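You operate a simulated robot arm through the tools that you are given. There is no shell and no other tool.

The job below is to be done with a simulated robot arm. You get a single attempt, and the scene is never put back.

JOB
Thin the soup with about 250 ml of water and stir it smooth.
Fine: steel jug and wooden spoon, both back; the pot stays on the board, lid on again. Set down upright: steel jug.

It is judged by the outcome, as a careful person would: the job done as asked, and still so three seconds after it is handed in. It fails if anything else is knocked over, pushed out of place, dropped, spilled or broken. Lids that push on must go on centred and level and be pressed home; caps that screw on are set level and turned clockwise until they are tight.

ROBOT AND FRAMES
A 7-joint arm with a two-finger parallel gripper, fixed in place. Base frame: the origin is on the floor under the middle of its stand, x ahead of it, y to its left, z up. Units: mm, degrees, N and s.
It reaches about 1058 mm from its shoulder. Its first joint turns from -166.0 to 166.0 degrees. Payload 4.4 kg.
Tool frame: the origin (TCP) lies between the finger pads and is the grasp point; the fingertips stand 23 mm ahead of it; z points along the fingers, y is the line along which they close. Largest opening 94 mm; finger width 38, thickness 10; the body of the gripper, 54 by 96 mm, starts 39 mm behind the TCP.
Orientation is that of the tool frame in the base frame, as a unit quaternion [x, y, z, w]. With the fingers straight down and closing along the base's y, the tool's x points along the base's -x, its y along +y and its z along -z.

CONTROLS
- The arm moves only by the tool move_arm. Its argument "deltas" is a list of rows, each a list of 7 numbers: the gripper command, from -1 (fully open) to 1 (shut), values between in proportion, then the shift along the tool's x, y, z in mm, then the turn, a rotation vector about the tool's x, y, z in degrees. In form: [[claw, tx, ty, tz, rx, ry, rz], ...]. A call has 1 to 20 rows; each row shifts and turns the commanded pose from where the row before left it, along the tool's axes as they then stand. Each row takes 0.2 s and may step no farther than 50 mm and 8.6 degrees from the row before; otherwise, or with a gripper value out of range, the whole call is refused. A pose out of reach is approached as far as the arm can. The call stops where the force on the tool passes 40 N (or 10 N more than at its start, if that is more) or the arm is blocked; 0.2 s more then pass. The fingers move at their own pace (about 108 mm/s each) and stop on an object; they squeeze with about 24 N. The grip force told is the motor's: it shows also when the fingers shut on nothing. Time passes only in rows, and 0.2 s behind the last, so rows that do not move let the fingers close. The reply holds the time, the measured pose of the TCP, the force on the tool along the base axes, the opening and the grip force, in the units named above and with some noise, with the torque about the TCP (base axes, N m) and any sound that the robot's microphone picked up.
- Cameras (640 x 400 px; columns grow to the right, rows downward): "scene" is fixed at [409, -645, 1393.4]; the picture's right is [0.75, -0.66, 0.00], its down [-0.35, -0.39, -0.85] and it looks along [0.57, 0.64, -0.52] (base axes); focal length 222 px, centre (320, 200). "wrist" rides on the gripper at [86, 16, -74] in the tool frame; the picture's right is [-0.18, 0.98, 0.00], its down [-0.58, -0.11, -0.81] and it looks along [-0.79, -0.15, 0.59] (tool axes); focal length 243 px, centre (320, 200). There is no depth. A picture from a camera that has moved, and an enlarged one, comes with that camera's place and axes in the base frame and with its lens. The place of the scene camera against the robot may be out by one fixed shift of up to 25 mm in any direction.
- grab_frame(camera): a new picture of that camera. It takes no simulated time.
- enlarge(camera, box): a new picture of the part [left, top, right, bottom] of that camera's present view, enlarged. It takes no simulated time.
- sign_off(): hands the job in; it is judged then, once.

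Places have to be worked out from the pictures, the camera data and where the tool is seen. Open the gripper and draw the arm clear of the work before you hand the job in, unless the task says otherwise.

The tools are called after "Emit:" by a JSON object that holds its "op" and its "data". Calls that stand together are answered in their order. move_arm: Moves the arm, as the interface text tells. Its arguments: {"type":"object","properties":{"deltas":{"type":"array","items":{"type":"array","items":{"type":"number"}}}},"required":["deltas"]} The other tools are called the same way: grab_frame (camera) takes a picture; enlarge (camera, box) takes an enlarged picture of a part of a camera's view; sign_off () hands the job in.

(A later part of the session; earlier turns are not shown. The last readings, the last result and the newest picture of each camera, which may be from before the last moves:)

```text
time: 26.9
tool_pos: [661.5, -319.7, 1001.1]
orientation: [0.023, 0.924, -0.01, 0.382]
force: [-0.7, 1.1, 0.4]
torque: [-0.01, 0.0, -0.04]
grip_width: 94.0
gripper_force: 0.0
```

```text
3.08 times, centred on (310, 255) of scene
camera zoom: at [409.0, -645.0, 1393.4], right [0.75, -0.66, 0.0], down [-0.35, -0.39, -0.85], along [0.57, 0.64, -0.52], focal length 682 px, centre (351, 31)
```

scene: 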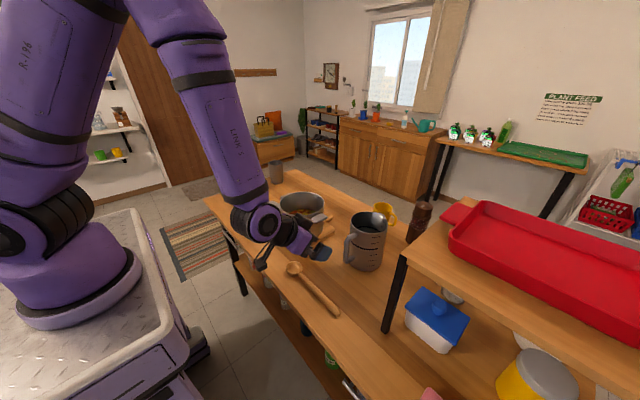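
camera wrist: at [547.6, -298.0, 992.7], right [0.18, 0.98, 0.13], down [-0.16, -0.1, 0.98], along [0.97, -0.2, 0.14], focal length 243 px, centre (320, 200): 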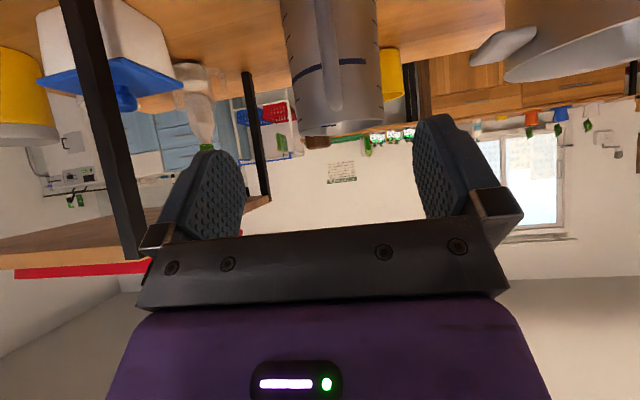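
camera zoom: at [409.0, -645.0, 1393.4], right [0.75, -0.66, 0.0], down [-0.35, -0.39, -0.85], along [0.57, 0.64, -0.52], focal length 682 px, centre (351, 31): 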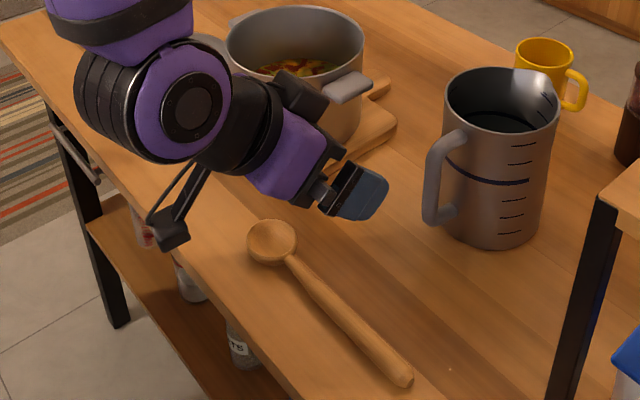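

The jug handle is about 19 mm wide at y ≈ -321, its outer bar around x 800, and the rim is at z ≈ 945. I move to a pre-grasp position 70 mm short of the upper part of the handle.

Emit:
{"op": "move_arm", "data": {"deltas": [[-1, 3.8, 1.7, 30.1, 0, 0, 0], [-1, 3.8, 1.7, 30.1, 0, 0, 0], [-1, 3.8, 1.7, 30.1, 0, 0, 0], [-1, 3.8, 1.7, 30.1, 0, 0, 0], [-1, 0, 0, 0, 0, 0, 0]]}}

Emit:
{"op": "grab_frame", "data": {"camera": "wrist"}}

Emit:
{"op": "enlarge", "data": {"camera": "scene", "box": [270, 190, 400, 290]}}

```text
time: 28.1
tool_pos: [737.3, -317.4, 903.1]
orientation: [0.024, 0.924, -0.01, 0.382]
force: [-0.4, 0.1, -0.5]
torque: [0.06, -0.01, -0.01]
grip_width: 93.9
gripper_force: 0.0
```

```text
taken
camera wrist: at [623.7, -295.6, 895.7], right [0.18, 0.97, 0.13], down [-0.16, -0.1, 0.98], along [0.97, -0.2, 0.14], focal length 243 px, centre (320, 200)
```

wrist: 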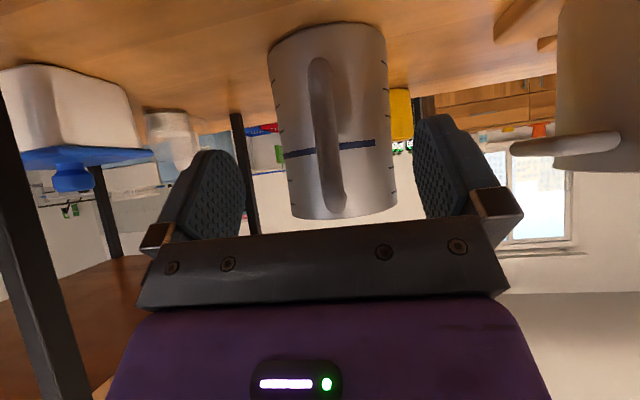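

```text
4.00 times, centred on (335, 240) of scene
camera zoom: at [409.0, -645.0, 1393.4], right [0.75, -0.66, 0.0], down [-0.35, -0.39, -0.85], along [0.57, 0.64, -0.52], focal length 886 px, centre (260, 40)
```

zoom: 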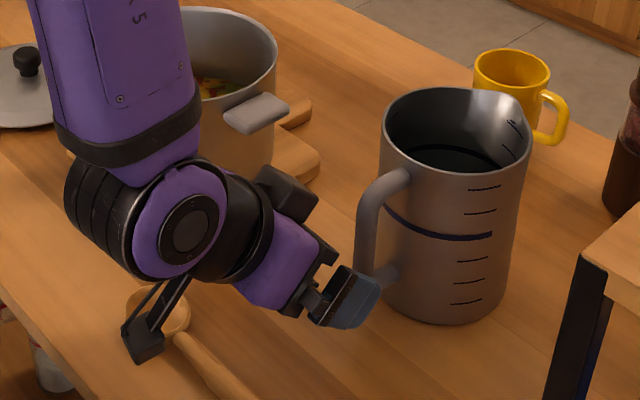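

I enlarge this side view of the handle to fix its top and bottom heights.

Emit:
{"op": "enlarge", "data": {"camera": "wrist", "box": [250, 15, 410, 225]}}

```text
1.90 times, centred on (330, 120) of wrist
camera zoom: at [623.7, -295.6, 895.7], right [0.18, 0.97, 0.13], down [-0.16, -0.1, 0.98], along [0.97, -0.2, 0.14], focal length 462 px, centre (301, 352)
```

zoom: 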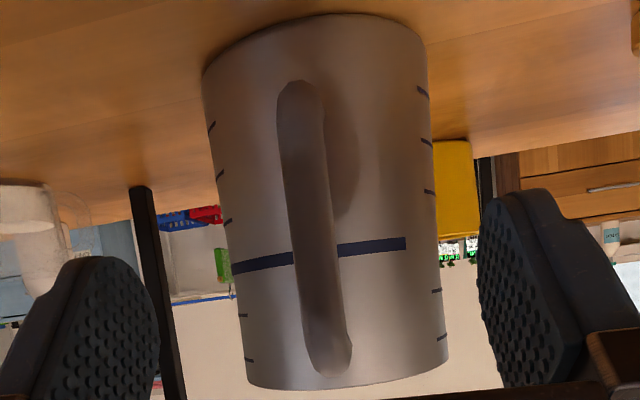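

Handle bar spans z ≈ 826–930, and the scale ticks are about 25 mm apart (≈250 ml each for this jug). I move forward so the pads straddle the handle's upper corner, checking contact before I close.

Emit:
{"op": "move_arm", "data": {"deltas": [[-1, -12.7, 0, 12, 0, 0, 0], [-1, -12.7, 0, 12, 0, 0, 0], [-1, -12.7, 0, 12, 0, 0, 0], [-1, -12.7, 0, 12, 0, 0, 0], [-1, 0, 0, 0, 0, 0, 0]]}}

Emit:
{"op": "grab_frame", "data": {"camera": "wrist"}}

Emit:
{"op": "enlarge", "data": {"camera": "scene", "box": [310, 200, 400, 280]}}

```text
time: 29.3
tool_pos: [804.7, -320.8, 906.2]
orientation: [0.024, 0.924, -0.01, 0.382]
force: [-0.5, 0.5, 0.2]
torque: [0.05, 0.02, 0.01]
grip_width: 93.9
gripper_force: 0.0
```

```text
taken
camera wrist: at [692.4, -299.5, 898.3], right [0.18, 0.97, 0.13], down [-0.16, -0.1, 0.98], along [0.97, -0.2, 0.14], focal length 243 px, centre (320, 200)
```

wrist: 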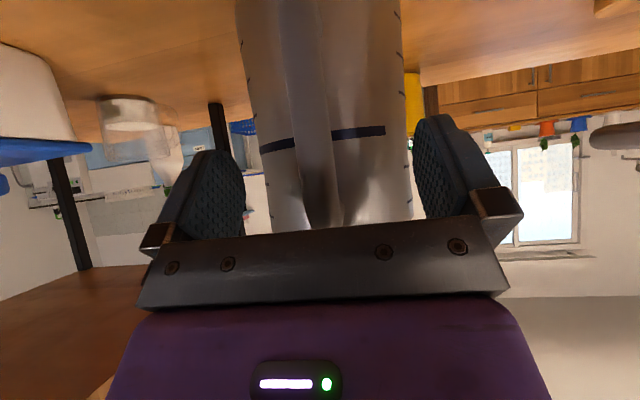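

```text
5.00 times, centred on (355, 240) of scene
camera zoom: at [409.0, -645.0, 1393.4], right [0.75, -0.66, 0.0], down [-0.35, -0.39, -0.85], along [0.57, 0.64, -0.52], focal length 1108 px, centre (145, 0)
```

zoom: 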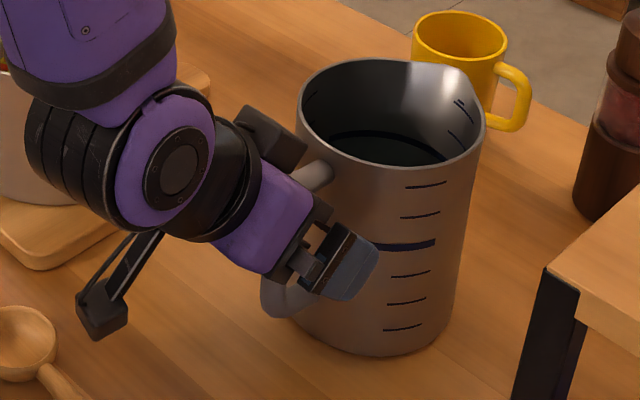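

The handle is centred between the pads (about column 320 in the wrist view). I close the fingers on it step by step.

Emit:
{"op": "move_arm", "data": {"deltas": [[-0.3, 0, 0, 0, 0, 0, 0], [0.2, 0, 0, 0, 0, 0, 0], [0.45, 0, 0, 0, 0, 0, 0], [0.6, 0, 0, 0, 0, 0, 0], [0.8, 0, 0, 0, 0, 0, 0], [1, 0, 0, 0, 0, 0, 0], [1, 0, 0, 0, 0, 0, 0], [1, 0, 0, 0, 0, 0, 0]]}}

Emit:
{"op": "grab_frame", "data": {"camera": "wrist"}}

Emit:
{"op": "enlarge", "data": {"camera": "scene", "box": [310, 200, 400, 280]}}

```text
time: 31.1
tool_pos: [804.6, -321.4, 905.7]
orientation: [0.025, 0.924, -0.011, 0.381]
force: [-0.5, 0.8, 0.5]
torque: [0.01, -0.16, 0.01]
grip_width: 17.9
gripper_force: 23.6
```

```text
taken
camera wrist: at [692.3, -299.5, 898.4], right [0.18, 0.97, 0.13], down [-0.16, -0.1, 0.98], along [0.97, -0.2, 0.14], focal length 243 px, centre (320, 200)
```

wrist: 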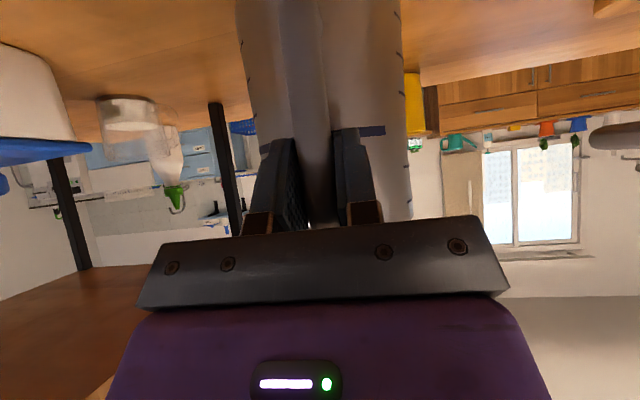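

```text
5.00 times, centred on (355, 240) of scene
camera zoom: at [409.0, -645.0, 1393.4], right [0.75, -0.66, 0.0], down [-0.35, -0.39, -0.85], along [0.57, 0.64, -0.52], focal length 1108 px, centre (145, 0)
```

zoom: 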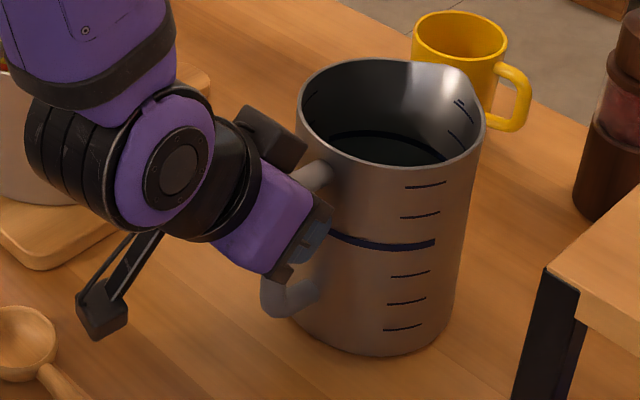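

Grip on the handle is firm at 17.9 mm. I test-lift by a few millimetres and check for sagging.

Emit:
{"op": "move_arm", "data": {"deltas": [[1, -2.1, 0, -2.1, 0, 0, 0], [1, -2.1, 0, -2.1, 0, 0, 0], [1, -2.1, 0, -2.1, 0, 0, 0], [1, 0, 0, 0, 0, 0, 0]]}}

Emit:
{"op": "grab_frame", "data": {"camera": "wrist"}}

Emit:
{"op": "enlarge", "data": {"camera": "scene", "box": [310, 200, 400, 280]}}

```text
time: 32.1
tool_pos: [804.1, -321.9, 913.9]
orientation: [0.024, 0.924, -0.009, 0.381]
force: [-0.2, 0.6, -7.2]
torque: [0.02, 0.62, 0.02]
grip_width: 17.7
gripper_force: 24.0
```

```text
taken
camera wrist: at [691.7, -299.5, 906.9], right [0.18, 0.97, 0.13], down [-0.16, -0.1, 0.98], along [0.97, -0.2, 0.14], focal length 243 px, centre (320, 200)
```

wrist: 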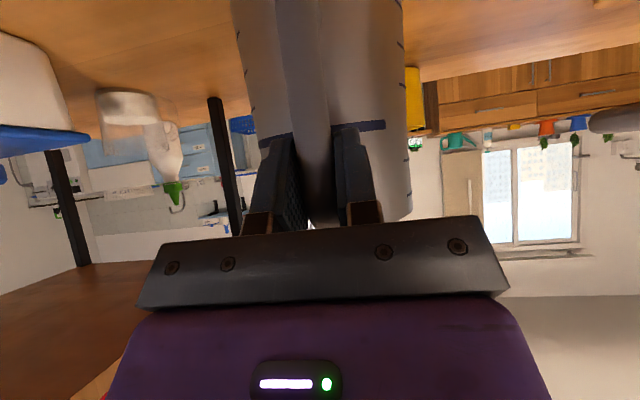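

```text
5.00 times, centred on (355, 240) of scene
camera zoom: at [409.0, -645.0, 1393.4], right [0.75, -0.66, 0.0], down [-0.35, -0.39, -0.85], along [0.57, 0.64, -0.52], focal length 1108 px, centre (145, 0)
```

zoom: 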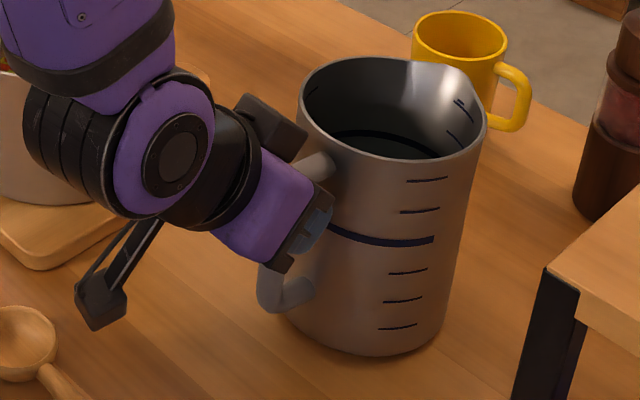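

The load reads about 7.2 N with 0.62 N·m, but the jug looks to have tipped slightly nose-down. I lift a bit more to see whether the grip holds.

Emit:
{"op": "move_arm", "data": {"deltas": [[1, -2.1, 0, -2.1, 0, 0, 0], [1, -2.1, 0, -2.1, 0, 0, 0], [1, 0, 0, 0, 0, 0, 0]]}}

Emit:
{"op": "enlarge", "data": {"camera": "scene", "box": [310, 200, 400, 280]}}

Emit:
{"op": "move_arm", "data": {"deltas": [[1, 0, 0, 0, 0, 0, 0], [1, 0, 0, 0, 0, 0, 0]]}}

Emit:
{"op": "enlarge", "data": {"camera": "scene", "box": [310, 200, 400, 280]}}

```text
time: 32.9
tool_pos: [805.6, -321.6, 920.1]
orientation: [0.024, 0.924, -0.01, 0.381]
force: [0.6, 0.8, -8.3]
torque: [0.05, 0.68, 0.0]
grip_width: 17.8
gripper_force: 23.8
```

```text
5.00 times, centred on (355, 240) of scene
camera zoom: at [409.0, -645.0, 1393.4], right [0.75, -0.66, 0.0], down [-0.35, -0.39, -0.85], along [0.57, 0.64, -0.52], focal length 1108 px, centre (145, 0)
```

zoom: 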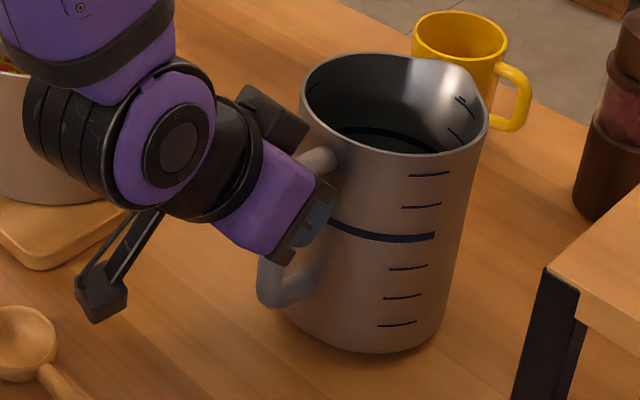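

```text
time: 33.5
tool_pos: [805.5, -322.4, 920.4]
orientation: [0.024, 0.924, -0.009, 0.381]
force: [-0.4, -0.8, -7.1]
torque: [0.03, 0.66, -0.03]
grip_width: 17.7
gripper_force: 24.1
```

```text
5.00 times, centred on (355, 240) of scene
camera zoom: at [409.0, -645.0, 1393.4], right [0.75, -0.66, 0.0], down [-0.35, -0.39, -0.85], along [0.57, 0.64, -0.52], focal length 1108 px, centre (145, 0)
```

zoom: 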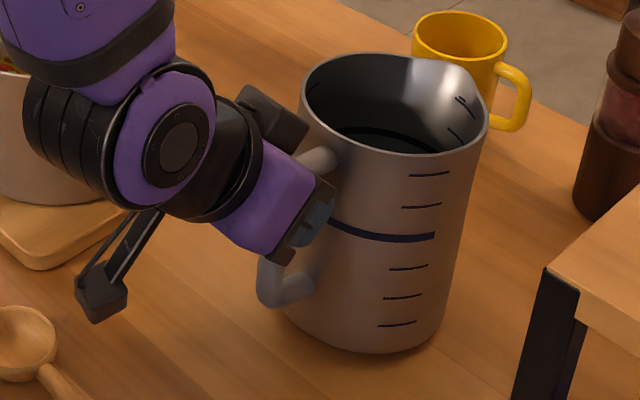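

The jug hangs steady now with only 2–3° of sag (about 7.5 N, 0.66 N·m). I lift it straight up gently, clear of everything on the bench.

Emit:
{"op": "move_arm", "data": {"deltas": [[1, -3.5, 0, -3.5, 0, 0, 0], [1, -7.1, 0, -7.1, 0, 0, 0], [1, -10.6, 0, -10.6, 0, 0, 0], [1, -14.1, 0, -14.1, 0, 0, 0], [1, -14.1, 0, -14.1, 0, 0, 0], [1, -14.1, 0, -14.1, 0, 0, 0], [1, -14.1, 0, -14.1, 0, 0, 0], [1, -10.6, 0, -10.6, 0, 0, 0], [1, -7.1, 0, -7.1, 0, 0, 0], [1, -3.5, 0, -3.5, 0, 0, 0], [1, 0, 0, 0, 0, 0, 0], [1, 0, 0, 0, 0, 0, 0]]}}

Emit:
{"op": "grab_frame", "data": {"camera": "scene"}}

Emit:
{"op": "enlarge", "data": {"camera": "scene", "box": [300, 150, 420, 270]}}

```text
time: 36.1
tool_pos: [806.6, -320.0, 1058.3]
orientation: [0.025, 0.924, -0.011, 0.381]
force: [-1.5, -0.1, -8.0]
torque: [0.03, 0.61, -0.02]
grip_width: 17.9
gripper_force: 24.1
```

```text
taken
```

scene: 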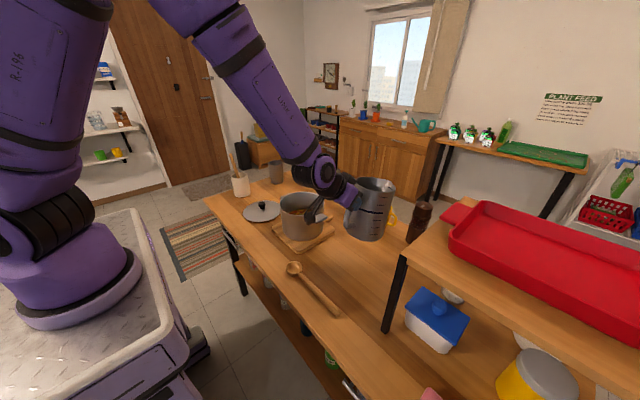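

```text
3.33 times, centred on (360, 210) of scene
camera zoom: at [409.0, -645.0, 1393.4], right [0.75, -0.66, 0.0], down [-0.35, -0.39, -0.85], along [0.57, 0.64, -0.52], focal length 739 px, centre (187, 167)
```

zoom: 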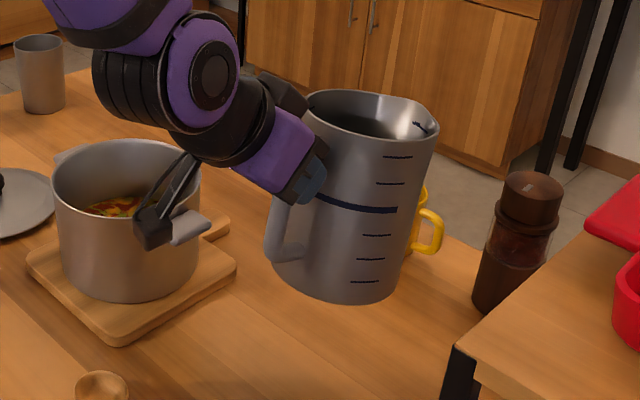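

The jug is level enough and clear of the bench. I tilt it forward about 36° in place (well below the pouring angle), which also takes torque off the grip.

Emit:
{"op": "move_arm", "data": {"deltas": [[1, 0, 0, 0, 0, 1.5, 0], [1, 0, 0, 0, 0, 3, 0], [1, 0, 0, 0, 0, 3, 0], [1, 0, 0, 0, 0, 3, 0], [1, 0, 0, 0, 0, 3, 0], [1, 0, 0, 0, 0, 3, 0], [1, 0, 0, 0, 0, 3, 0], [1, 0, 0, 0, 0, 3, 0], [1, 0, 0, 0, 0, 3, 0], [1, 0, 0, 0, 0, 3, 0], [1, 0, 0, 0, 0, 3, 0], [1, 0, 0, 0, 0, 3, 0], [1, 0, 0, 0, 0, 1.5, 0], [1, 0, 0, 0, 0, 0, 0], [1, 0, 0, 0, 0, 0, 0]]}}

Emit:
{"op": "grab_frame", "data": {"camera": "scene"}}

Emit:
{"op": "grab_frame", "data": {"camera": "wrist"}}

```text
time: 39.3
tool_pos: [805.3, -321.4, 1058.5]
orientation: [0.027, 0.997, -0.002, 0.077]
force: [0.4, -0.5, -7.5]
torque: [0.03, 0.2, -0.02]
grip_width: 17.5
gripper_force: 23.8
```

```text
taken
```

scene: 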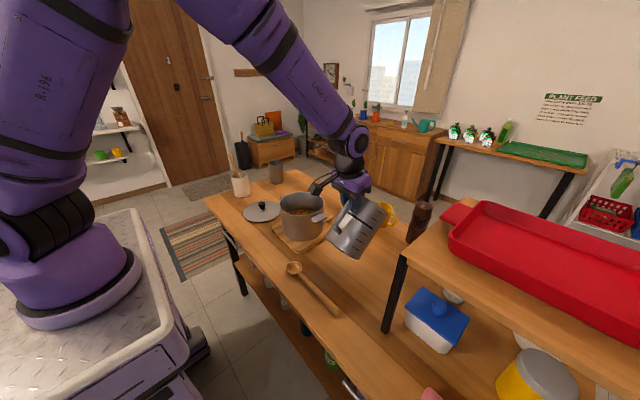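

```text
taken
camera wrist: at [709.6, -300.3, 1120.4], right [0.23, 0.97, 0.03], down [0.44, -0.13, 0.89], along [0.87, -0.19, -0.46], focal length 243 px, centre (320, 200)
```

wrist: 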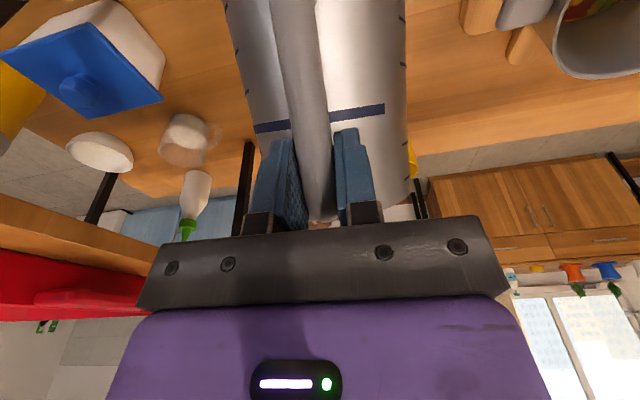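

Torque has dropped to 0.2 N·m as expected. I compare the jug's pose in the gripper to measure the total sag.

Emit:
{"op": "enlarge", "data": {"camera": "wrist", "box": [220, 0, 430, 230]}}

Emit:
{"op": "enlarge", "data": {"camera": "scene", "box": [290, 160, 410, 270]}}

```text
1.74 times, centred on (325, 115) of wrist
camera zoom: at [709.6, -300.3, 1120.4], right [0.23, 0.97, 0.03], down [0.44, -0.13, 0.89], along [0.87, -0.19, -0.46], focal length 422 px, centre (311, 348)
```

zoom: 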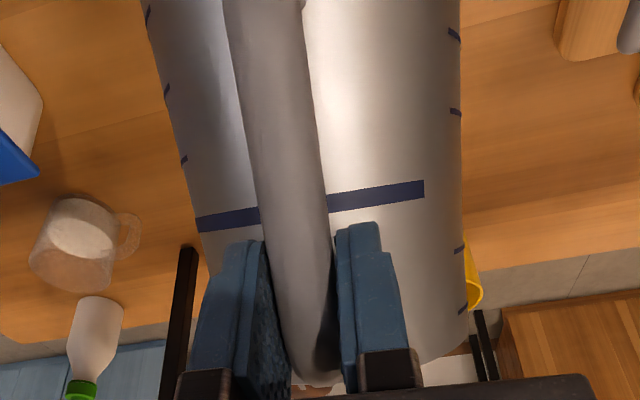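

```text
3.64 times, centred on (350, 215) of scene
camera zoom: at [409.0, -645.0, 1393.4], right [0.75, -0.66, 0.0], down [-0.35, -0.39, -0.85], along [0.57, 0.64, -0.52], focal length 806 px, centre (211, 146)
```

zoom: 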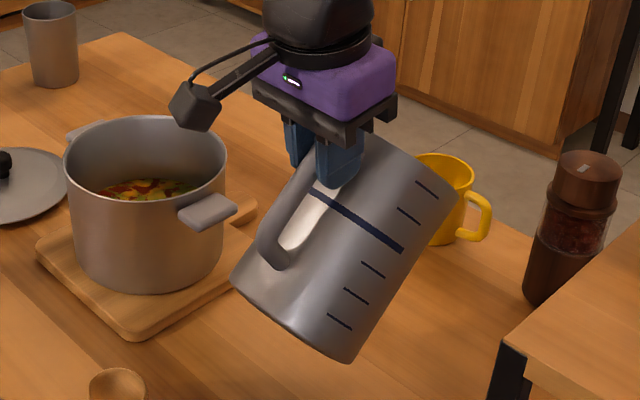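

Scene and wrist views agree the jug has rotated about 14° in the grip, so its real tilt is about 50°. I tilt it back 6° for safe transport and draw it straight back toward the robot, clear of the pot.

Emit:
{"op": "move_arm", "data": {"deltas": [[1, 0, 0, 0, 0, -2, 0], [1, 0, 0, 0, 0, -2, 0], [1, 0, 0, 0, 0, -2, 0], [1, 8.9, -0.5, -3.5, 0, 0, 0], [1, 17.8, -1.0, -7.0, 0, 0, 0], [1, 22.2, -1.24, -8.75, 0, 0, 0], [1, 22.2, -1.24, -8.75, 0, 0, 0], [1, 22.2, -1.24, -8.75, 0, 0, 0], [1, 22.2, -1.24, -8.75, 0, 0, 0], [1, 22.2, -1.24, -8.75, 0, 0, 0], [1, 22.2, -1.24, -8.75, 0, 0, 0], [1, 22.2, -1.24, -8.75, 0, 0, 0], [1, 17.8, -1.0, -7.0, 0, 0, 0], [1, 13.3, -0.7, -5.2, 0, 0, 0], [1, 8.9, -0.5, -3.5, 0, 0, 0], [1, 0, 0, 0, 0, 0, 0], [1, 0, 0, 0, 0, 0, 0]]}}

Emit:
{"op": "grab_frame", "data": {"camera": "scene"}}

Emit:
{"op": "enlarge", "data": {"camera": "scene", "box": [230, 180, 350, 290]}}

Emit:
{"op": "grab_frame", "data": {"camera": "wrist"}}

```text
time: 42.9
tool_pos: [568.3, -321.6, 1088.4]
orientation: [0.026, 0.991, -0.003, 0.13]
force: [0.4, 0.2, -8.2]
torque: [0.0, 0.28, -0.04]
grip_width: 17.4
gripper_force: 24.0
```

```text
taken
```

scene: 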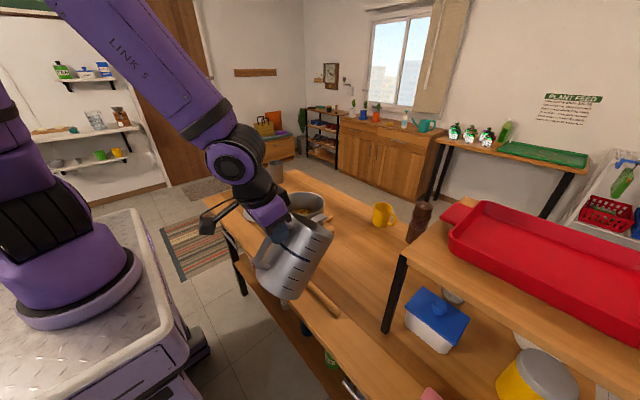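

```text
3.64 times, centred on (290, 235) of scene
camera zoom: at [409.0, -645.0, 1393.4], right [0.75, -0.66, 0.0], down [-0.35, -0.39, -0.85], along [0.57, 0.64, -0.52], focal length 806 px, centre (429, 73)
```

zoom: 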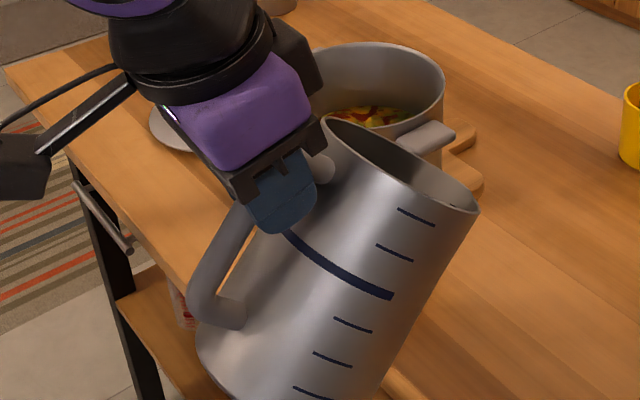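

```text
taken
camera wrist: at [466.7, -300.1, 1138.8], right [0.23, 0.97, 0.05], down [0.35, -0.13, 0.93], along [0.91, -0.2, -0.37], focal length 243 px, centre (320, 200)
```

wrist: 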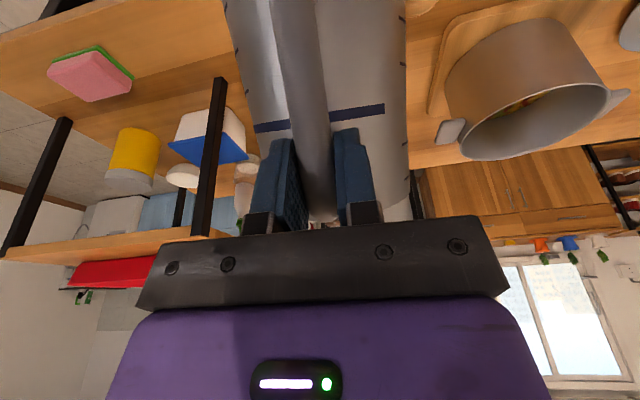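

The jug is steady in the grip and dry around. Next I translate it sideways to y ≈ -52, keeping it on the robot's side of the pot, and take a few stationary weight readings.

Emit:
{"op": "move_arm", "data": {"deltas": [[1, 0.5, 10, -0.1, 0, 0, 0], [1, 1.1, 22, -0.3, 0, 0, 0], [1, 1.4, 27, -0.4, 0, 0, 0], [1, 1.4, 27, -0.4, 0, 0, 0], [1, 1.4, 27, -0.4, 0, 0, 0], [1, 1.4, 27, -0.4, 0, 0, 0], [1, 1.4, 27, -0.4, 0, 0, 0], [1, 1.4, 27, -0.4, 0, 0, 0], [1, 1.4, 27, -0.4, 0, 0, 0], [1, 1.1, 22, -0.3, 0, 0, 0], [1, 0.8, 16, -0.2, 0, 0, 0], [1, 0.4, 9.6, -0.1, 0, 0, 0], [1, 0, 0, 0, 0, 0, 0], [1, 0, 0, 0, 0, 0, 0]]}}

Emit:
{"op": "move_arm", "data": {"deltas": [[1, 0, 0, 0, 0, 0, 0]]}}

Emit:
{"op": "move_arm", "data": {"deltas": [[1, 0, 0, 0, 0, 0, 0]]}}

Emit:
{"op": "move_arm", "data": {"deltas": [[1, 0, 0, 0, 0, 0, 0]]}}

Emit:
{"op": "move_arm", "data": {"deltas": [[1, 0, 0, 0, 0, 0, 0]]}}

Emit:
{"op": "move_arm", "data": {"deltas": [[1, 0, 0, 0, 0, 0, 0]]}}

Emit:
{"op": "grab_frame", "data": {"camera": "scene"}}

Emit:
{"op": "grab_frame", "data": {"camera": "wrist"}}

```text
time: 45.9
tool_pos: [590.8, -57.4, 1096.1]
orientation: [0.026, 0.991, -0.004, 0.128]
force: [-0.6, -0.2, -7.7]
torque: [0.02, 0.3, 0.01]
grip_width: 17.7
gripper_force: 23.4
out of reach, approached as far as the arm can: row 6, 7, 8, 9
```

```text
time: 46.3
tool_pos: [589.3, -58.1, 1095.4]
orientation: [0.025, 0.991, -0.004, 0.128]
force: [0.5, 0.8, -8.0]
torque: [-0.01, 0.27, -0.03]
grip_width: 17.9
gripper_force: 23.9
```

```text
time: 46.7
tool_pos: [589.8, -57.7, 1097.1]
orientation: [0.025, 0.991, -0.004, 0.128]
force: [-0.4, -0.4, -7.5]
torque: [0.01, 0.28, -0.04]
grip_width: 17.6
gripper_force: 23.6
```

```text
time: 47.1
tool_pos: [589.9, -55.9, 1096.8]
orientation: [0.026, 0.991, -0.003, 0.128]
force: [-1.0, 0.2, -7.9]
torque: [0.0, 0.27, 0.0]
grip_width: 17.6
gripper_force: 24.1
```

```text
time: 47.5
tool_pos: [589.5, -56.7, 1095.5]
orientation: [0.026, 0.992, -0.004, 0.127]
force: [0.5, 0.0, -7.8]
torque: [0.0, 0.25, -0.01]
grip_width: 17.8
gripper_force: 24.7
```

```text
time: 47.9
tool_pos: [590.0, -57.9, 1096.6]
orientation: [0.027, 0.991, -0.003, 0.128]
force: [0.0, -0.3, -8.2]
torque: [0.0, 0.3, 0.01]
grip_width: 17.3
gripper_force: 24.0
```

```text
taken
```

scene: 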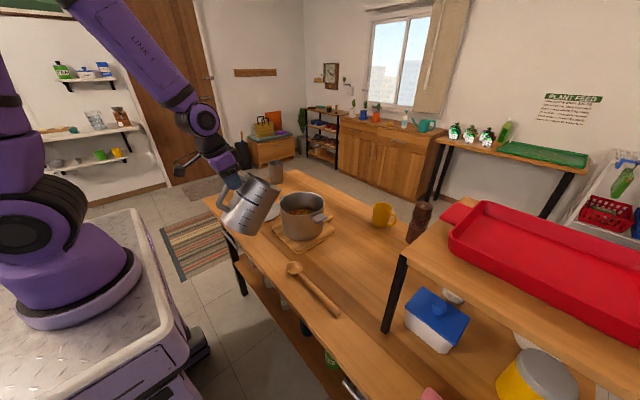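

```text
taken
camera wrist: at [487.9, -35.7, 1147.5], right [0.23, 0.97, 0.05], down [0.35, -0.13, 0.93], along [0.91, -0.2, -0.37], focal length 243 px, centre (320, 200)
```

wrist: 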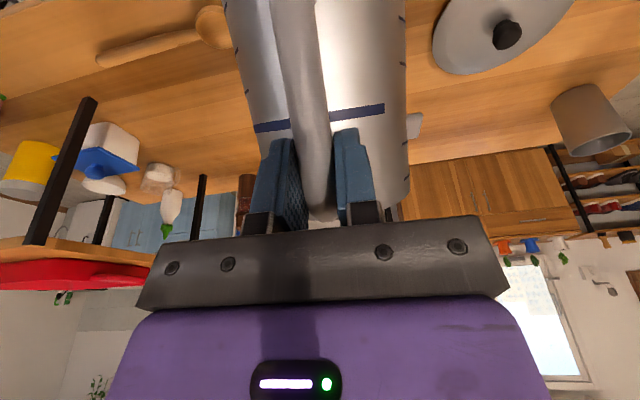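

The arm's near limit held the jug at (590, -57, 1096), which is fine. Stationary readings average 7.85 N, so my target after pouring is about 5.4 N. I bring the spout forward over the pot's near side at height, still below the pouring tilt.

Emit:
{"op": "move_arm", "data": {"deltas": [[1, -8, 0, 2.1, 0, 0, 0], [1, -14, 0, 3.7, 0, 0, 0], [1, -13.5, 0, 3.5, 0, 0, 0], [1, -8, 0, 2.1, 0, 0, 0], [1, 0, 0, 0, 0, 0, 0], [1, 0, 0, 0, 0, 0, 0]]}}

Emit:
{"op": "enlarge", "data": {"camera": "scene", "box": [210, 150, 350, 260]}}

Emit:
{"op": "grab_frame", "data": {"camera": "wrist"}}

```text
time: 49.3
tool_pos: [634.1, -60.6, 1096.9]
orientation: [0.027, 0.991, -0.003, 0.129]
force: [0.1, -0.2, -8.2]
torque: [-0.01, 0.27, 0.02]
grip_width: 17.9
gripper_force: 23.7
```

```text
3.64 times, centred on (280, 205) of scene
camera zoom: at [409.0, -645.0, 1393.4], right [0.75, -0.66, 0.0], down [-0.35, -0.39, -0.85], along [0.57, 0.64, -0.52], focal length 806 px, centre (466, 182)
```

zoom: 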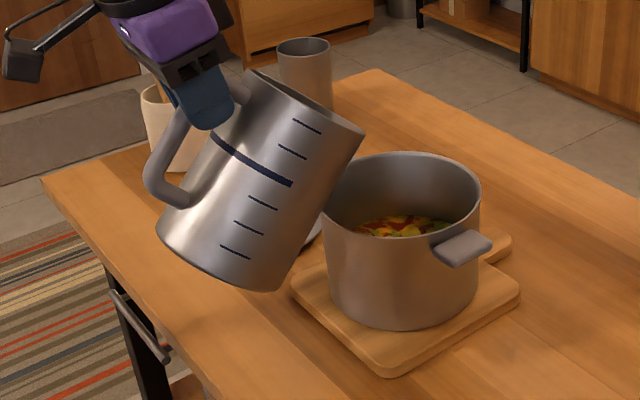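

```text
taken
camera wrist: at [531.8, -38.6, 1147.2], right [0.23, 0.97, 0.05], down [0.35, -0.13, 0.93], along [0.91, -0.2, -0.37], focal length 243 px, centre (320, 200)
```

wrist: 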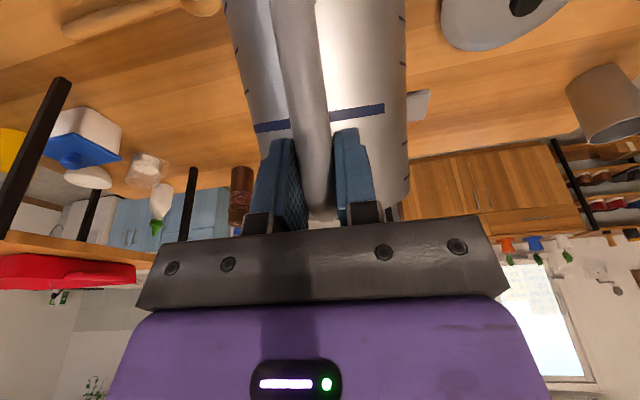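

The spout tip triangulates to (783, -67, 1010), just as modelled. I tilt 10° more, pivoting about the spout and lowering it a little, to about 54°.

Emit:
{"op": "move_arm", "data": {"deltas": [[1, -3.7, 0, 0.9, 0, 2, 0], [1, -3.7, 0, 0.8, 0, 2, 0], [1, -3.7, 0, 0.7, 0, 2, 0], [1, -3.7, 0, 0.6, 0, 2, 0], [1, -3.7, 0, 0.5, 0, 2, 0], [1, 0, 0, 0, 0, 0, 0], [1, 0, 0, 0, 0, 0, 0]]}}

Emit:
{"op": "enlarge", "data": {"camera": "scene", "box": [210, 150, 350, 260]}}

```text
time: 50.9
tool_pos: [651.5, -60.9, 1095.7]
orientation: [0.026, 0.999, -0.001, 0.042]
force: [0.0, 0.1, -7.3]
torque: [-0.01, 0.14, -0.02]
grip_width: 17.4
gripper_force: 24.3
```

```text
3.64 times, centred on (280, 205) of scene
camera zoom: at [409.0, -645.0, 1393.4], right [0.75, -0.66, 0.0], down [-0.35, -0.39, -0.85], along [0.57, 0.64, -0.52], focal length 806 px, centre (466, 182)
```

zoom: 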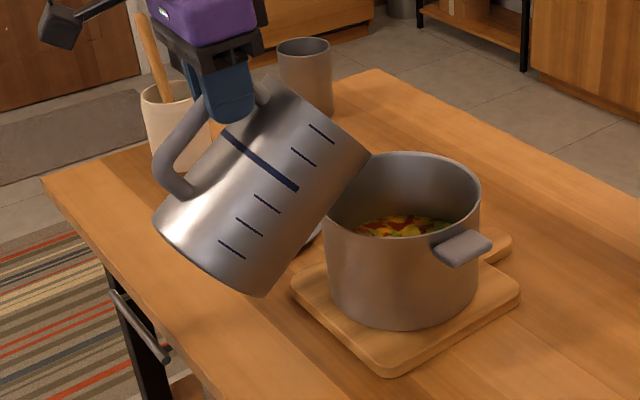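

No water flowing yet; spout tip at about (790, -67, 984). I continue in 2° steps.

Emit:
{"op": "move_arm", "data": {"deltas": [[1, -4, 0, -0.6, 0, 2, 0], [1, -4, 0, -0.7, 0, 2, 0], [1, 0, 0, 0, 0, 0, 0], [1, 0, 0, 0, 0, 0, 0]]}}

Emit:
{"op": "enlarge", "data": {"camera": "scene", "box": [240, 160, 350, 250]}}

```text
time: 51.9
tool_pos: [660.0, -61.1, 1097.6]
orientation: [0.026, 1.0, 0.001, 0.007]
force: [0.7, 0.7, -7.8]
torque: [0.02, 0.1, -0.03]
grip_width: 17.5
gripper_force: 24.0
```

```text
4.44 times, centred on (295, 205) of scene
camera zoom: at [409.0, -645.0, 1393.4], right [0.75, -0.66, 0.0], down [-0.35, -0.39, -0.85], along [0.57, 0.64, -0.52], focal length 985 px, centre (431, 178)
```

zoom: 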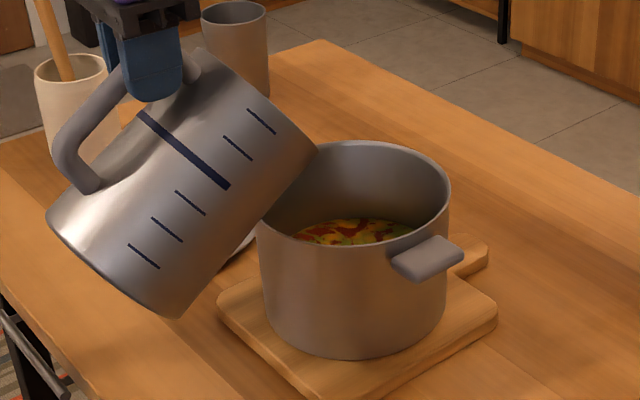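

Still nothing flowing. Two more degrees, then check.

Emit:
{"op": "move_arm", "data": {"deltas": [[1, -4, 0, -2, 0, 2, 0], [1, 0, 0, 0, 0, 0, 0], [1, 0, 0, 0, 0, 0, 0]]}}

Emit:
{"op": "enlarge", "data": {"camera": "scene", "box": [240, 160, 350, 250]}}

Emit:
{"op": "move_arm", "data": {"deltas": [[1, -4, 0, -3.5, 0, 2, 0], [1, 0, 0, 0, 0, 0, 0], [1, 0, 0, 0, 0, 0, 0]]}}

Emit:
{"op": "enlarge", "data": {"camera": "scene", "box": [240, 160, 350, 250]}}

```text
time: 52.7
tool_pos: [665.0, -61.4, 1099.7]
orientation: [0.025, 1.0, 0.0, -0.011]
force: [-0.2, -0.9, -7.7]
torque: [-0.02, 0.05, -0.01]
grip_width: 17.5
gripper_force: 24.3
```

```text
4.44 times, centred on (295, 205) of scene
camera zoom: at [409.0, -645.0, 1393.4], right [0.75, -0.66, 0.0], down [-0.35, -0.39, -0.85], along [0.57, 0.64, -0.52], focal length 985 px, centre (431, 178)
```

zoom: 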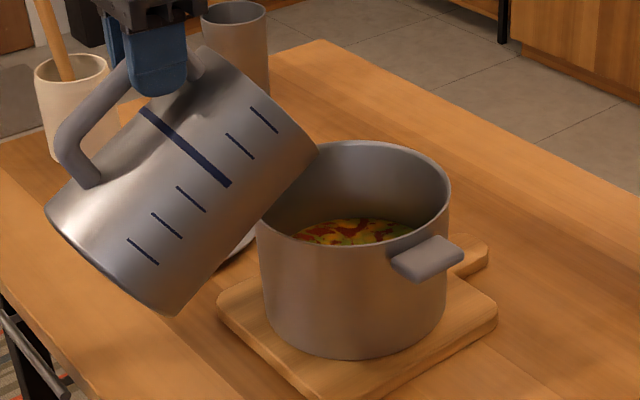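

```text
time: 53.5
tool_pos: [668.7, -61.8, 1102.3]
orientation: [0.026, 0.999, 0.0, -0.027]
force: [-0.4, 0.6, -7.4]
torque: [-0.01, 0.05, -0.03]
grip_width: 17.8
gripper_force: 23.7
```

```text
4.44 times, centred on (295, 205) of scene
camera zoom: at [409.0, -645.0, 1393.4], right [0.75, -0.66, 0.0], down [-0.35, -0.39, -0.85], along [0.57, 0.64, -0.52], focal length 985 px, centre (431, 178)
```

zoom: 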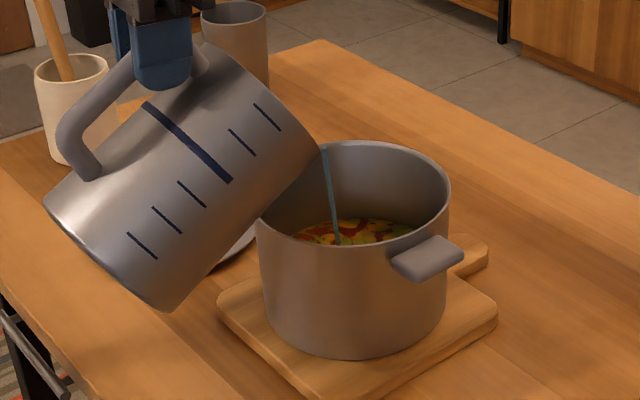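

A thin stream has started and lands inside the pot. I hold here and read the weight as it flows.

Emit:
{"op": "move_arm", "data": {"deltas": [[1, 0, 0, 0, 0, 0, 0], [1, 0, 0, 0, 0, 0, 0]]}}

Emit:
{"op": "move_arm", "data": {"deltas": [[1, 0, 0, 0, 0, 0, 0], [1, 0, 0, 0, 0, 0, 0]]}}

Emit:
{"op": "enlarge", "data": {"camera": "scene", "box": [240, 160, 350, 250]}}

```text
time: 54.1
tool_pos: [670.2, -62.3, 1103.0]
orientation: [0.026, 0.999, 0.0, -0.027]
force: [0.2, 0.4, -8.5]
torque: [-0.03, 0.03, 0.03]
grip_width: 17.6
gripper_force: 23.7
```

```text
time: 54.7
tool_pos: [668.5, -62.0, 1102.9]
orientation: [0.026, 0.999, 0.0, -0.027]
force: [-0.2, 0.9, -7.2]
torque: [0.01, 0.03, 0.01]
grip_width: 17.7
gripper_force: 24.2
```

```text
4.44 times, centred on (295, 205) of scene
camera zoom: at [409.0, -645.0, 1393.4], right [0.75, -0.66, 0.0], down [-0.35, -0.39, -0.85], along [0.57, 0.64, -0.52], focal length 985 px, centre (431, 178)
```

zoom: 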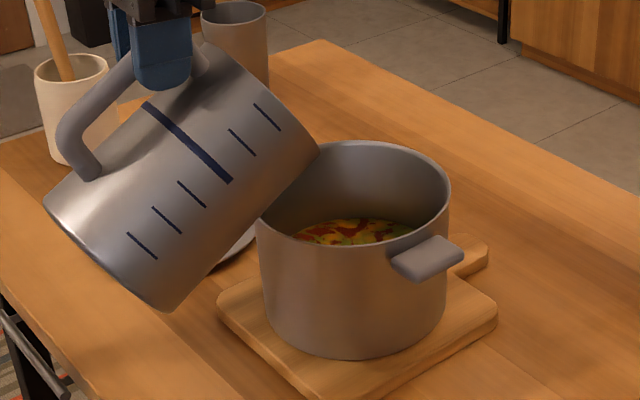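

The flow stopped by itself, so the jug drains to a level set by tilt; that matches about 500 ml at the start. I step 2° at a time, waiting for each pour to finish and reading the weight.

Emit:
{"op": "move_arm", "data": {"deltas": [[1, -4.2, 0, -4.1, 0, 2, 0], [1, 0, 0, 0, 0, 0, 0], [1, 0, 0, 0, 0, 0, 0], [1, 0, 0, 0, 0, 0, 0], [1, 0, 0, 0, 0, 0, 0]]}}

Emit:
{"op": "move_arm", "data": {"deltas": [[1, 0, 0, 0, 0, 0, 0], [1, 0, 0, 0, 0, 0, 0]]}}

Emit:
{"op": "move_arm", "data": {"deltas": [[1, 0, 0, 0, 0, 0, 0], [1, 0, 0, 0, 0, 0, 0]]}}

Emit:
{"op": "enlarge", "data": {"camera": "scene", "box": [240, 160, 350, 250]}}

```text
time: 55.9
tool_pos: [673.2, -62.3, 1107.6]
orientation: [0.026, 0.999, 0.002, -0.044]
force: [-0.2, -0.2, -7.3]
torque: [-0.02, -0.02, 0.01]
grip_width: 17.7
gripper_force: 24.3
```

```text
time: 56.5
tool_pos: [673.5, -61.3, 1107.4]
orientation: [0.026, 0.999, 0.001, -0.044]
force: [0.0, -0.6, -7.6]
torque: [-0.01, 0.01, 0.01]
grip_width: 17.6
gripper_force: 23.9
```

```text
time: 57.1
tool_pos: [672.1, -61.1, 1107.0]
orientation: [0.026, 0.999, 0.001, -0.044]
force: [-0.3, -0.5, -7.0]
torque: [0.01, -0.03, 0.02]
grip_width: 17.8
gripper_force: 24.1
```

```text
4.44 times, centred on (295, 205) of scene
camera zoom: at [409.0, -645.0, 1393.4], right [0.75, -0.66, 0.0], down [-0.35, -0.39, -0.85], along [0.57, 0.64, -0.52], focal length 985 px, centre (431, 178)
```

zoom: 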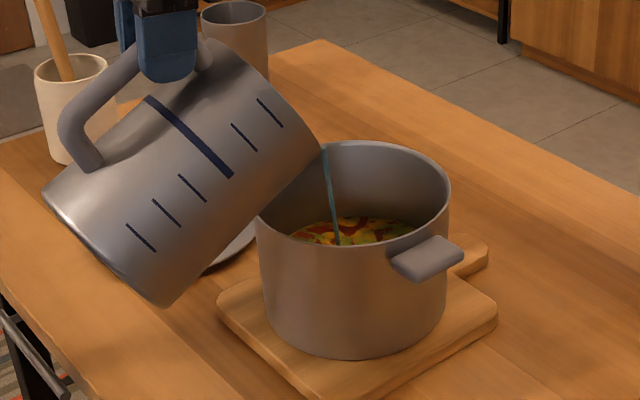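

About 50 ml out so far and the stream is still running. I give it time, then tilt another 2°.

Emit:
{"op": "move_arm", "data": {"deltas": [[1, 0, 0, 0, 0, 0, 0], [1, 0, 0, 0, 0, 0, 0], [1, 0, 0, 0, 0, 0, 0]]}}

Emit:
{"op": "enlarge", "data": {"camera": "scene", "box": [240, 160, 350, 250]}}

Emit:
{"op": "move_arm", "data": {"deltas": [[1, -4.2, 0, -4.1, 0, 2, 0], [1, 0, 0, 0, 0, 0, 0], [1, 0, 0, 0, 0, 0, 0], [1, 0, 0, 0, 0, 0, 0], [1, 0, 0, 0, 0, 0, 0]]}}

Emit:
{"op": "move_arm", "data": {"deltas": [[1, 0, 0, 0, 0, 0, 0], [1, 0, 0, 0, 0, 0, 0]]}}

Emit:
{"op": "move_arm", "data": {"deltas": [[1, 0, 0, 0, 0, 0, 0], [1, 0, 0, 0, 0, 0, 0]]}}

Emit:
{"op": "enlarge", "data": {"camera": "scene", "box": [240, 160, 350, 250]}}

```text
time: 57.9
tool_pos: [671.6, -62.6, 1106.5]
orientation: [0.026, 0.999, 0.001, -0.045]
force: [-0.4, -0.8, -8.1]
torque: [-0.05, -0.03, -0.04]
grip_width: 17.6
gripper_force: 24.3
```

```text
4.44 times, centred on (295, 205) of scene
camera zoom: at [409.0, -645.0, 1393.4], right [0.75, -0.66, 0.0], down [-0.35, -0.39, -0.85], along [0.57, 0.64, -0.52], focal length 985 px, centre (431, 178)
```

zoom: 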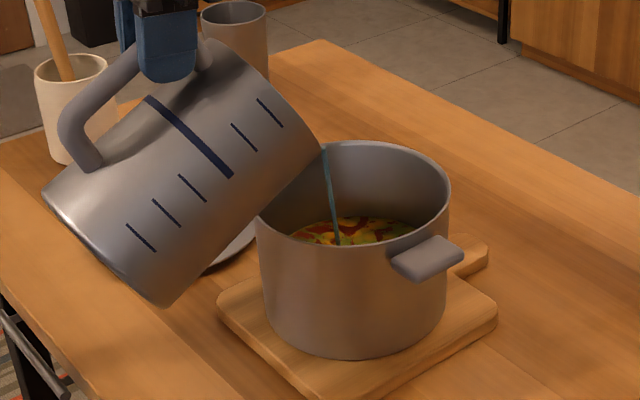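

```text
time: 59.1
tool_pos: [676.4, -62.4, 1110.5]
orientation: [0.026, 0.998, 0.002, -0.062]
force: [-0.3, -0.1, -7.4]
torque: [-0.02, -0.02, 0.02]
grip_width: 17.4
gripper_force: 23.9
```

```text
time: 59.7
tool_pos: [677.6, -61.9, 1111.5]
orientation: [0.026, 0.998, 0.002, -0.062]
force: [0.8, 0.0, -7.5]
torque: [-0.02, 0.0, 0.0]
grip_width: 17.7
gripper_force: 23.4
```

```text
time: 60.3
tool_pos: [676.8, -62.1, 1111.0]
orientation: [0.027, 0.998, 0.002, -0.063]
force: [-0.5, -0.6, -7.2]
torque: [0.0, -0.05, 0.0]
grip_width: 17.6
gripper_force: 24.1
```

```text
4.44 times, centred on (295, 205) of scene
camera zoom: at [409.0, -645.0, 1393.4], right [0.75, -0.66, 0.0], down [-0.35, -0.39, -0.85], along [0.57, 0.64, -0.52], focal length 985 px, centre (431, 178)
```

zoom: 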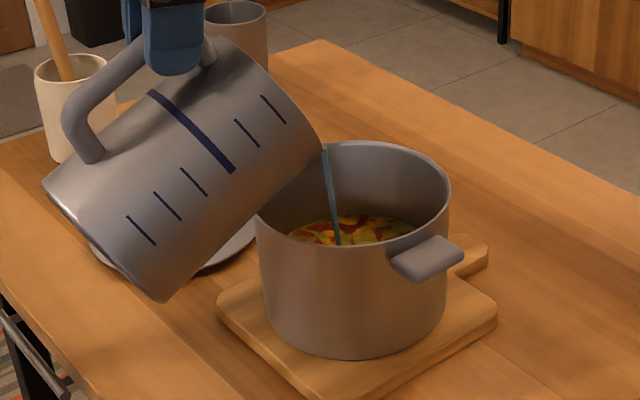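

The stream runs slowly; I let it drain longer at this tilt while I watch the level.

Emit:
{"op": "move_arm", "data": {"deltas": [[1, 0, 0, 0, 0, 0, 0], [1, 0, 0, 0, 0, 0, 0], [1, 0, 0, 0, 0, 0, 0], [1, 0, 0, 0, 0, 0, 0], [1, 0, 0, 0, 0, 0, 0], [1, 0, 0, 0, 0, 0, 0], [1, 0, 0, 0, 0, 0, 0], [1, 0, 0, 0, 0, 0, 0]]}}

Emit:
{"op": "enlarge", "data": {"camera": "scene", "box": [240, 160, 350, 250]}}

Emit:
{"op": "move_arm", "data": {"deltas": [[1, 0, 0, 0, 0, 0, 0], [1, 0, 0, 0, 0, 0, 0]]}}

Emit:
{"op": "move_arm", "data": {"deltas": [[1, 0, 0, 0, 0, 0, 0], [1, 0, 0, 0, 0, 0, 0]]}}

Emit:
{"op": "enlarge", "data": {"camera": "scene", "box": [240, 160, 350, 250]}}

```text
time: 62.1
tool_pos: [677.7, -60.0, 1110.9]
orientation: [0.027, 0.998, 0.001, -0.062]
force: [-0.1, 0.5, -7.0]
torque: [-0.03, -0.02, -0.01]
grip_width: 17.7
gripper_force: 23.7
```

```text
4.44 times, centred on (295, 205) of scene
camera zoom: at [409.0, -645.0, 1393.4], right [0.75, -0.66, 0.0], down [-0.35, -0.39, -0.85], along [0.57, 0.64, -0.52], focal length 985 px, centre (431, 178)
```

zoom: 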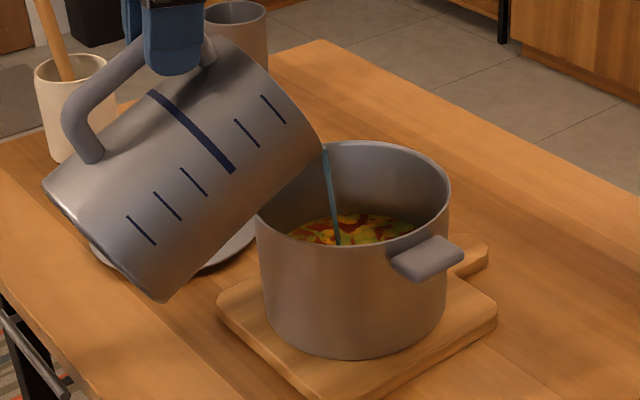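

```text
time: 62.7
tool_pos: [677.9, -61.2, 1111.4]
orientation: [0.026, 0.998, 0.002, -0.062]
force: [-0.4, 0.0, -6.9]
torque: [-0.01, -0.04, 0.02]
grip_width: 17.8
gripper_force: 24.3
```

```text
time: 63.3
tool_pos: [675.9, -61.2, 1110.5]
orientation: [0.026, 0.998, 0.002, -0.062]
force: [0.4, -0.5, -6.3]
torque: [-0.01, -0.04, -0.01]
grip_width: 17.7
gripper_force: 23.6
```

```text
4.44 times, centred on (295, 205) of scene
camera zoom: at [409.0, -645.0, 1393.4], right [0.75, -0.66, 0.0], down [-0.35, -0.39, -0.85], along [0.57, 0.64, -0.52], focal length 985 px, centre (431, 178)
```

zoom: 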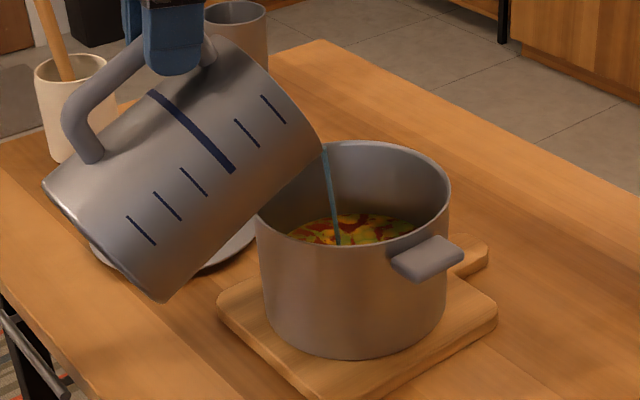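

Around 110 ml poured by weight, still flowing at maybe 20 ml/s. I keep holding and reading.

Emit:
{"op": "move_arm", "data": {"deltas": [[1, 0, 0, 0, 0, 0, 0], [1, 0, 0, 0, 0, 0, 0]]}}

Emit:
{"op": "move_arm", "data": {"deltas": [[1, 0, 0, 0, 0, 0, 0]]}}

Emit:
{"op": "move_arm", "data": {"deltas": [[1, 0, 0, 0, 0, 0, 0]]}}

Emit:
{"op": "move_arm", "data": {"deltas": [[1, 0, 0, 0, 0, 0, 0]]}}

Emit:
{"op": "enlarge", "data": {"camera": "scene", "box": [240, 160, 350, 250]}}

```text
time: 63.9
tool_pos: [676.7, -60.8, 1111.1]
orientation: [0.026, 0.998, 0.002, -0.062]
force: [0.4, 0.1, -6.0]
torque: [-0.04, -0.03, 0.01]
grip_width: 17.7
gripper_force: 23.9
```

```text
time: 64.3
tool_pos: [677.0, -62.3, 1111.2]
orientation: [0.026, 0.998, 0.002, -0.062]
force: [0.4, 0.3, -7.1]
torque: [0.01, -0.03, -0.01]
grip_width: 17.7
gripper_force: 23.8
```

```text
time: 64.7
tool_pos: [677.2, -61.2, 1111.9]
orientation: [0.026, 0.998, 0.001, -0.061]
force: [0.4, -0.3, -6.4]
torque: [-0.01, -0.04, 0.0]
grip_width: 17.9
gripper_force: 23.4
```

```text
time: 65.1
tool_pos: [677.0, -61.8, 1111.0]
orientation: [0.027, 0.998, 0.002, -0.063]
force: [0.1, 0.5, -7.0]
torque: [0.0, -0.08, -0.03]
grip_width: 17.7
gripper_force: 24.2
```

```text
4.44 times, centred on (295, 205) of scene
camera zoom: at [409.0, -645.0, 1393.4], right [0.75, -0.66, 0.0], down [-0.35, -0.39, -0.85], along [0.57, 0.64, -0.52], focal length 985 px, centre (431, 178)
```

zoom: 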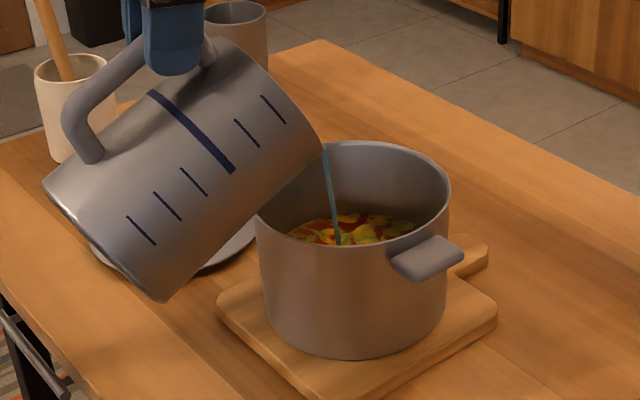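

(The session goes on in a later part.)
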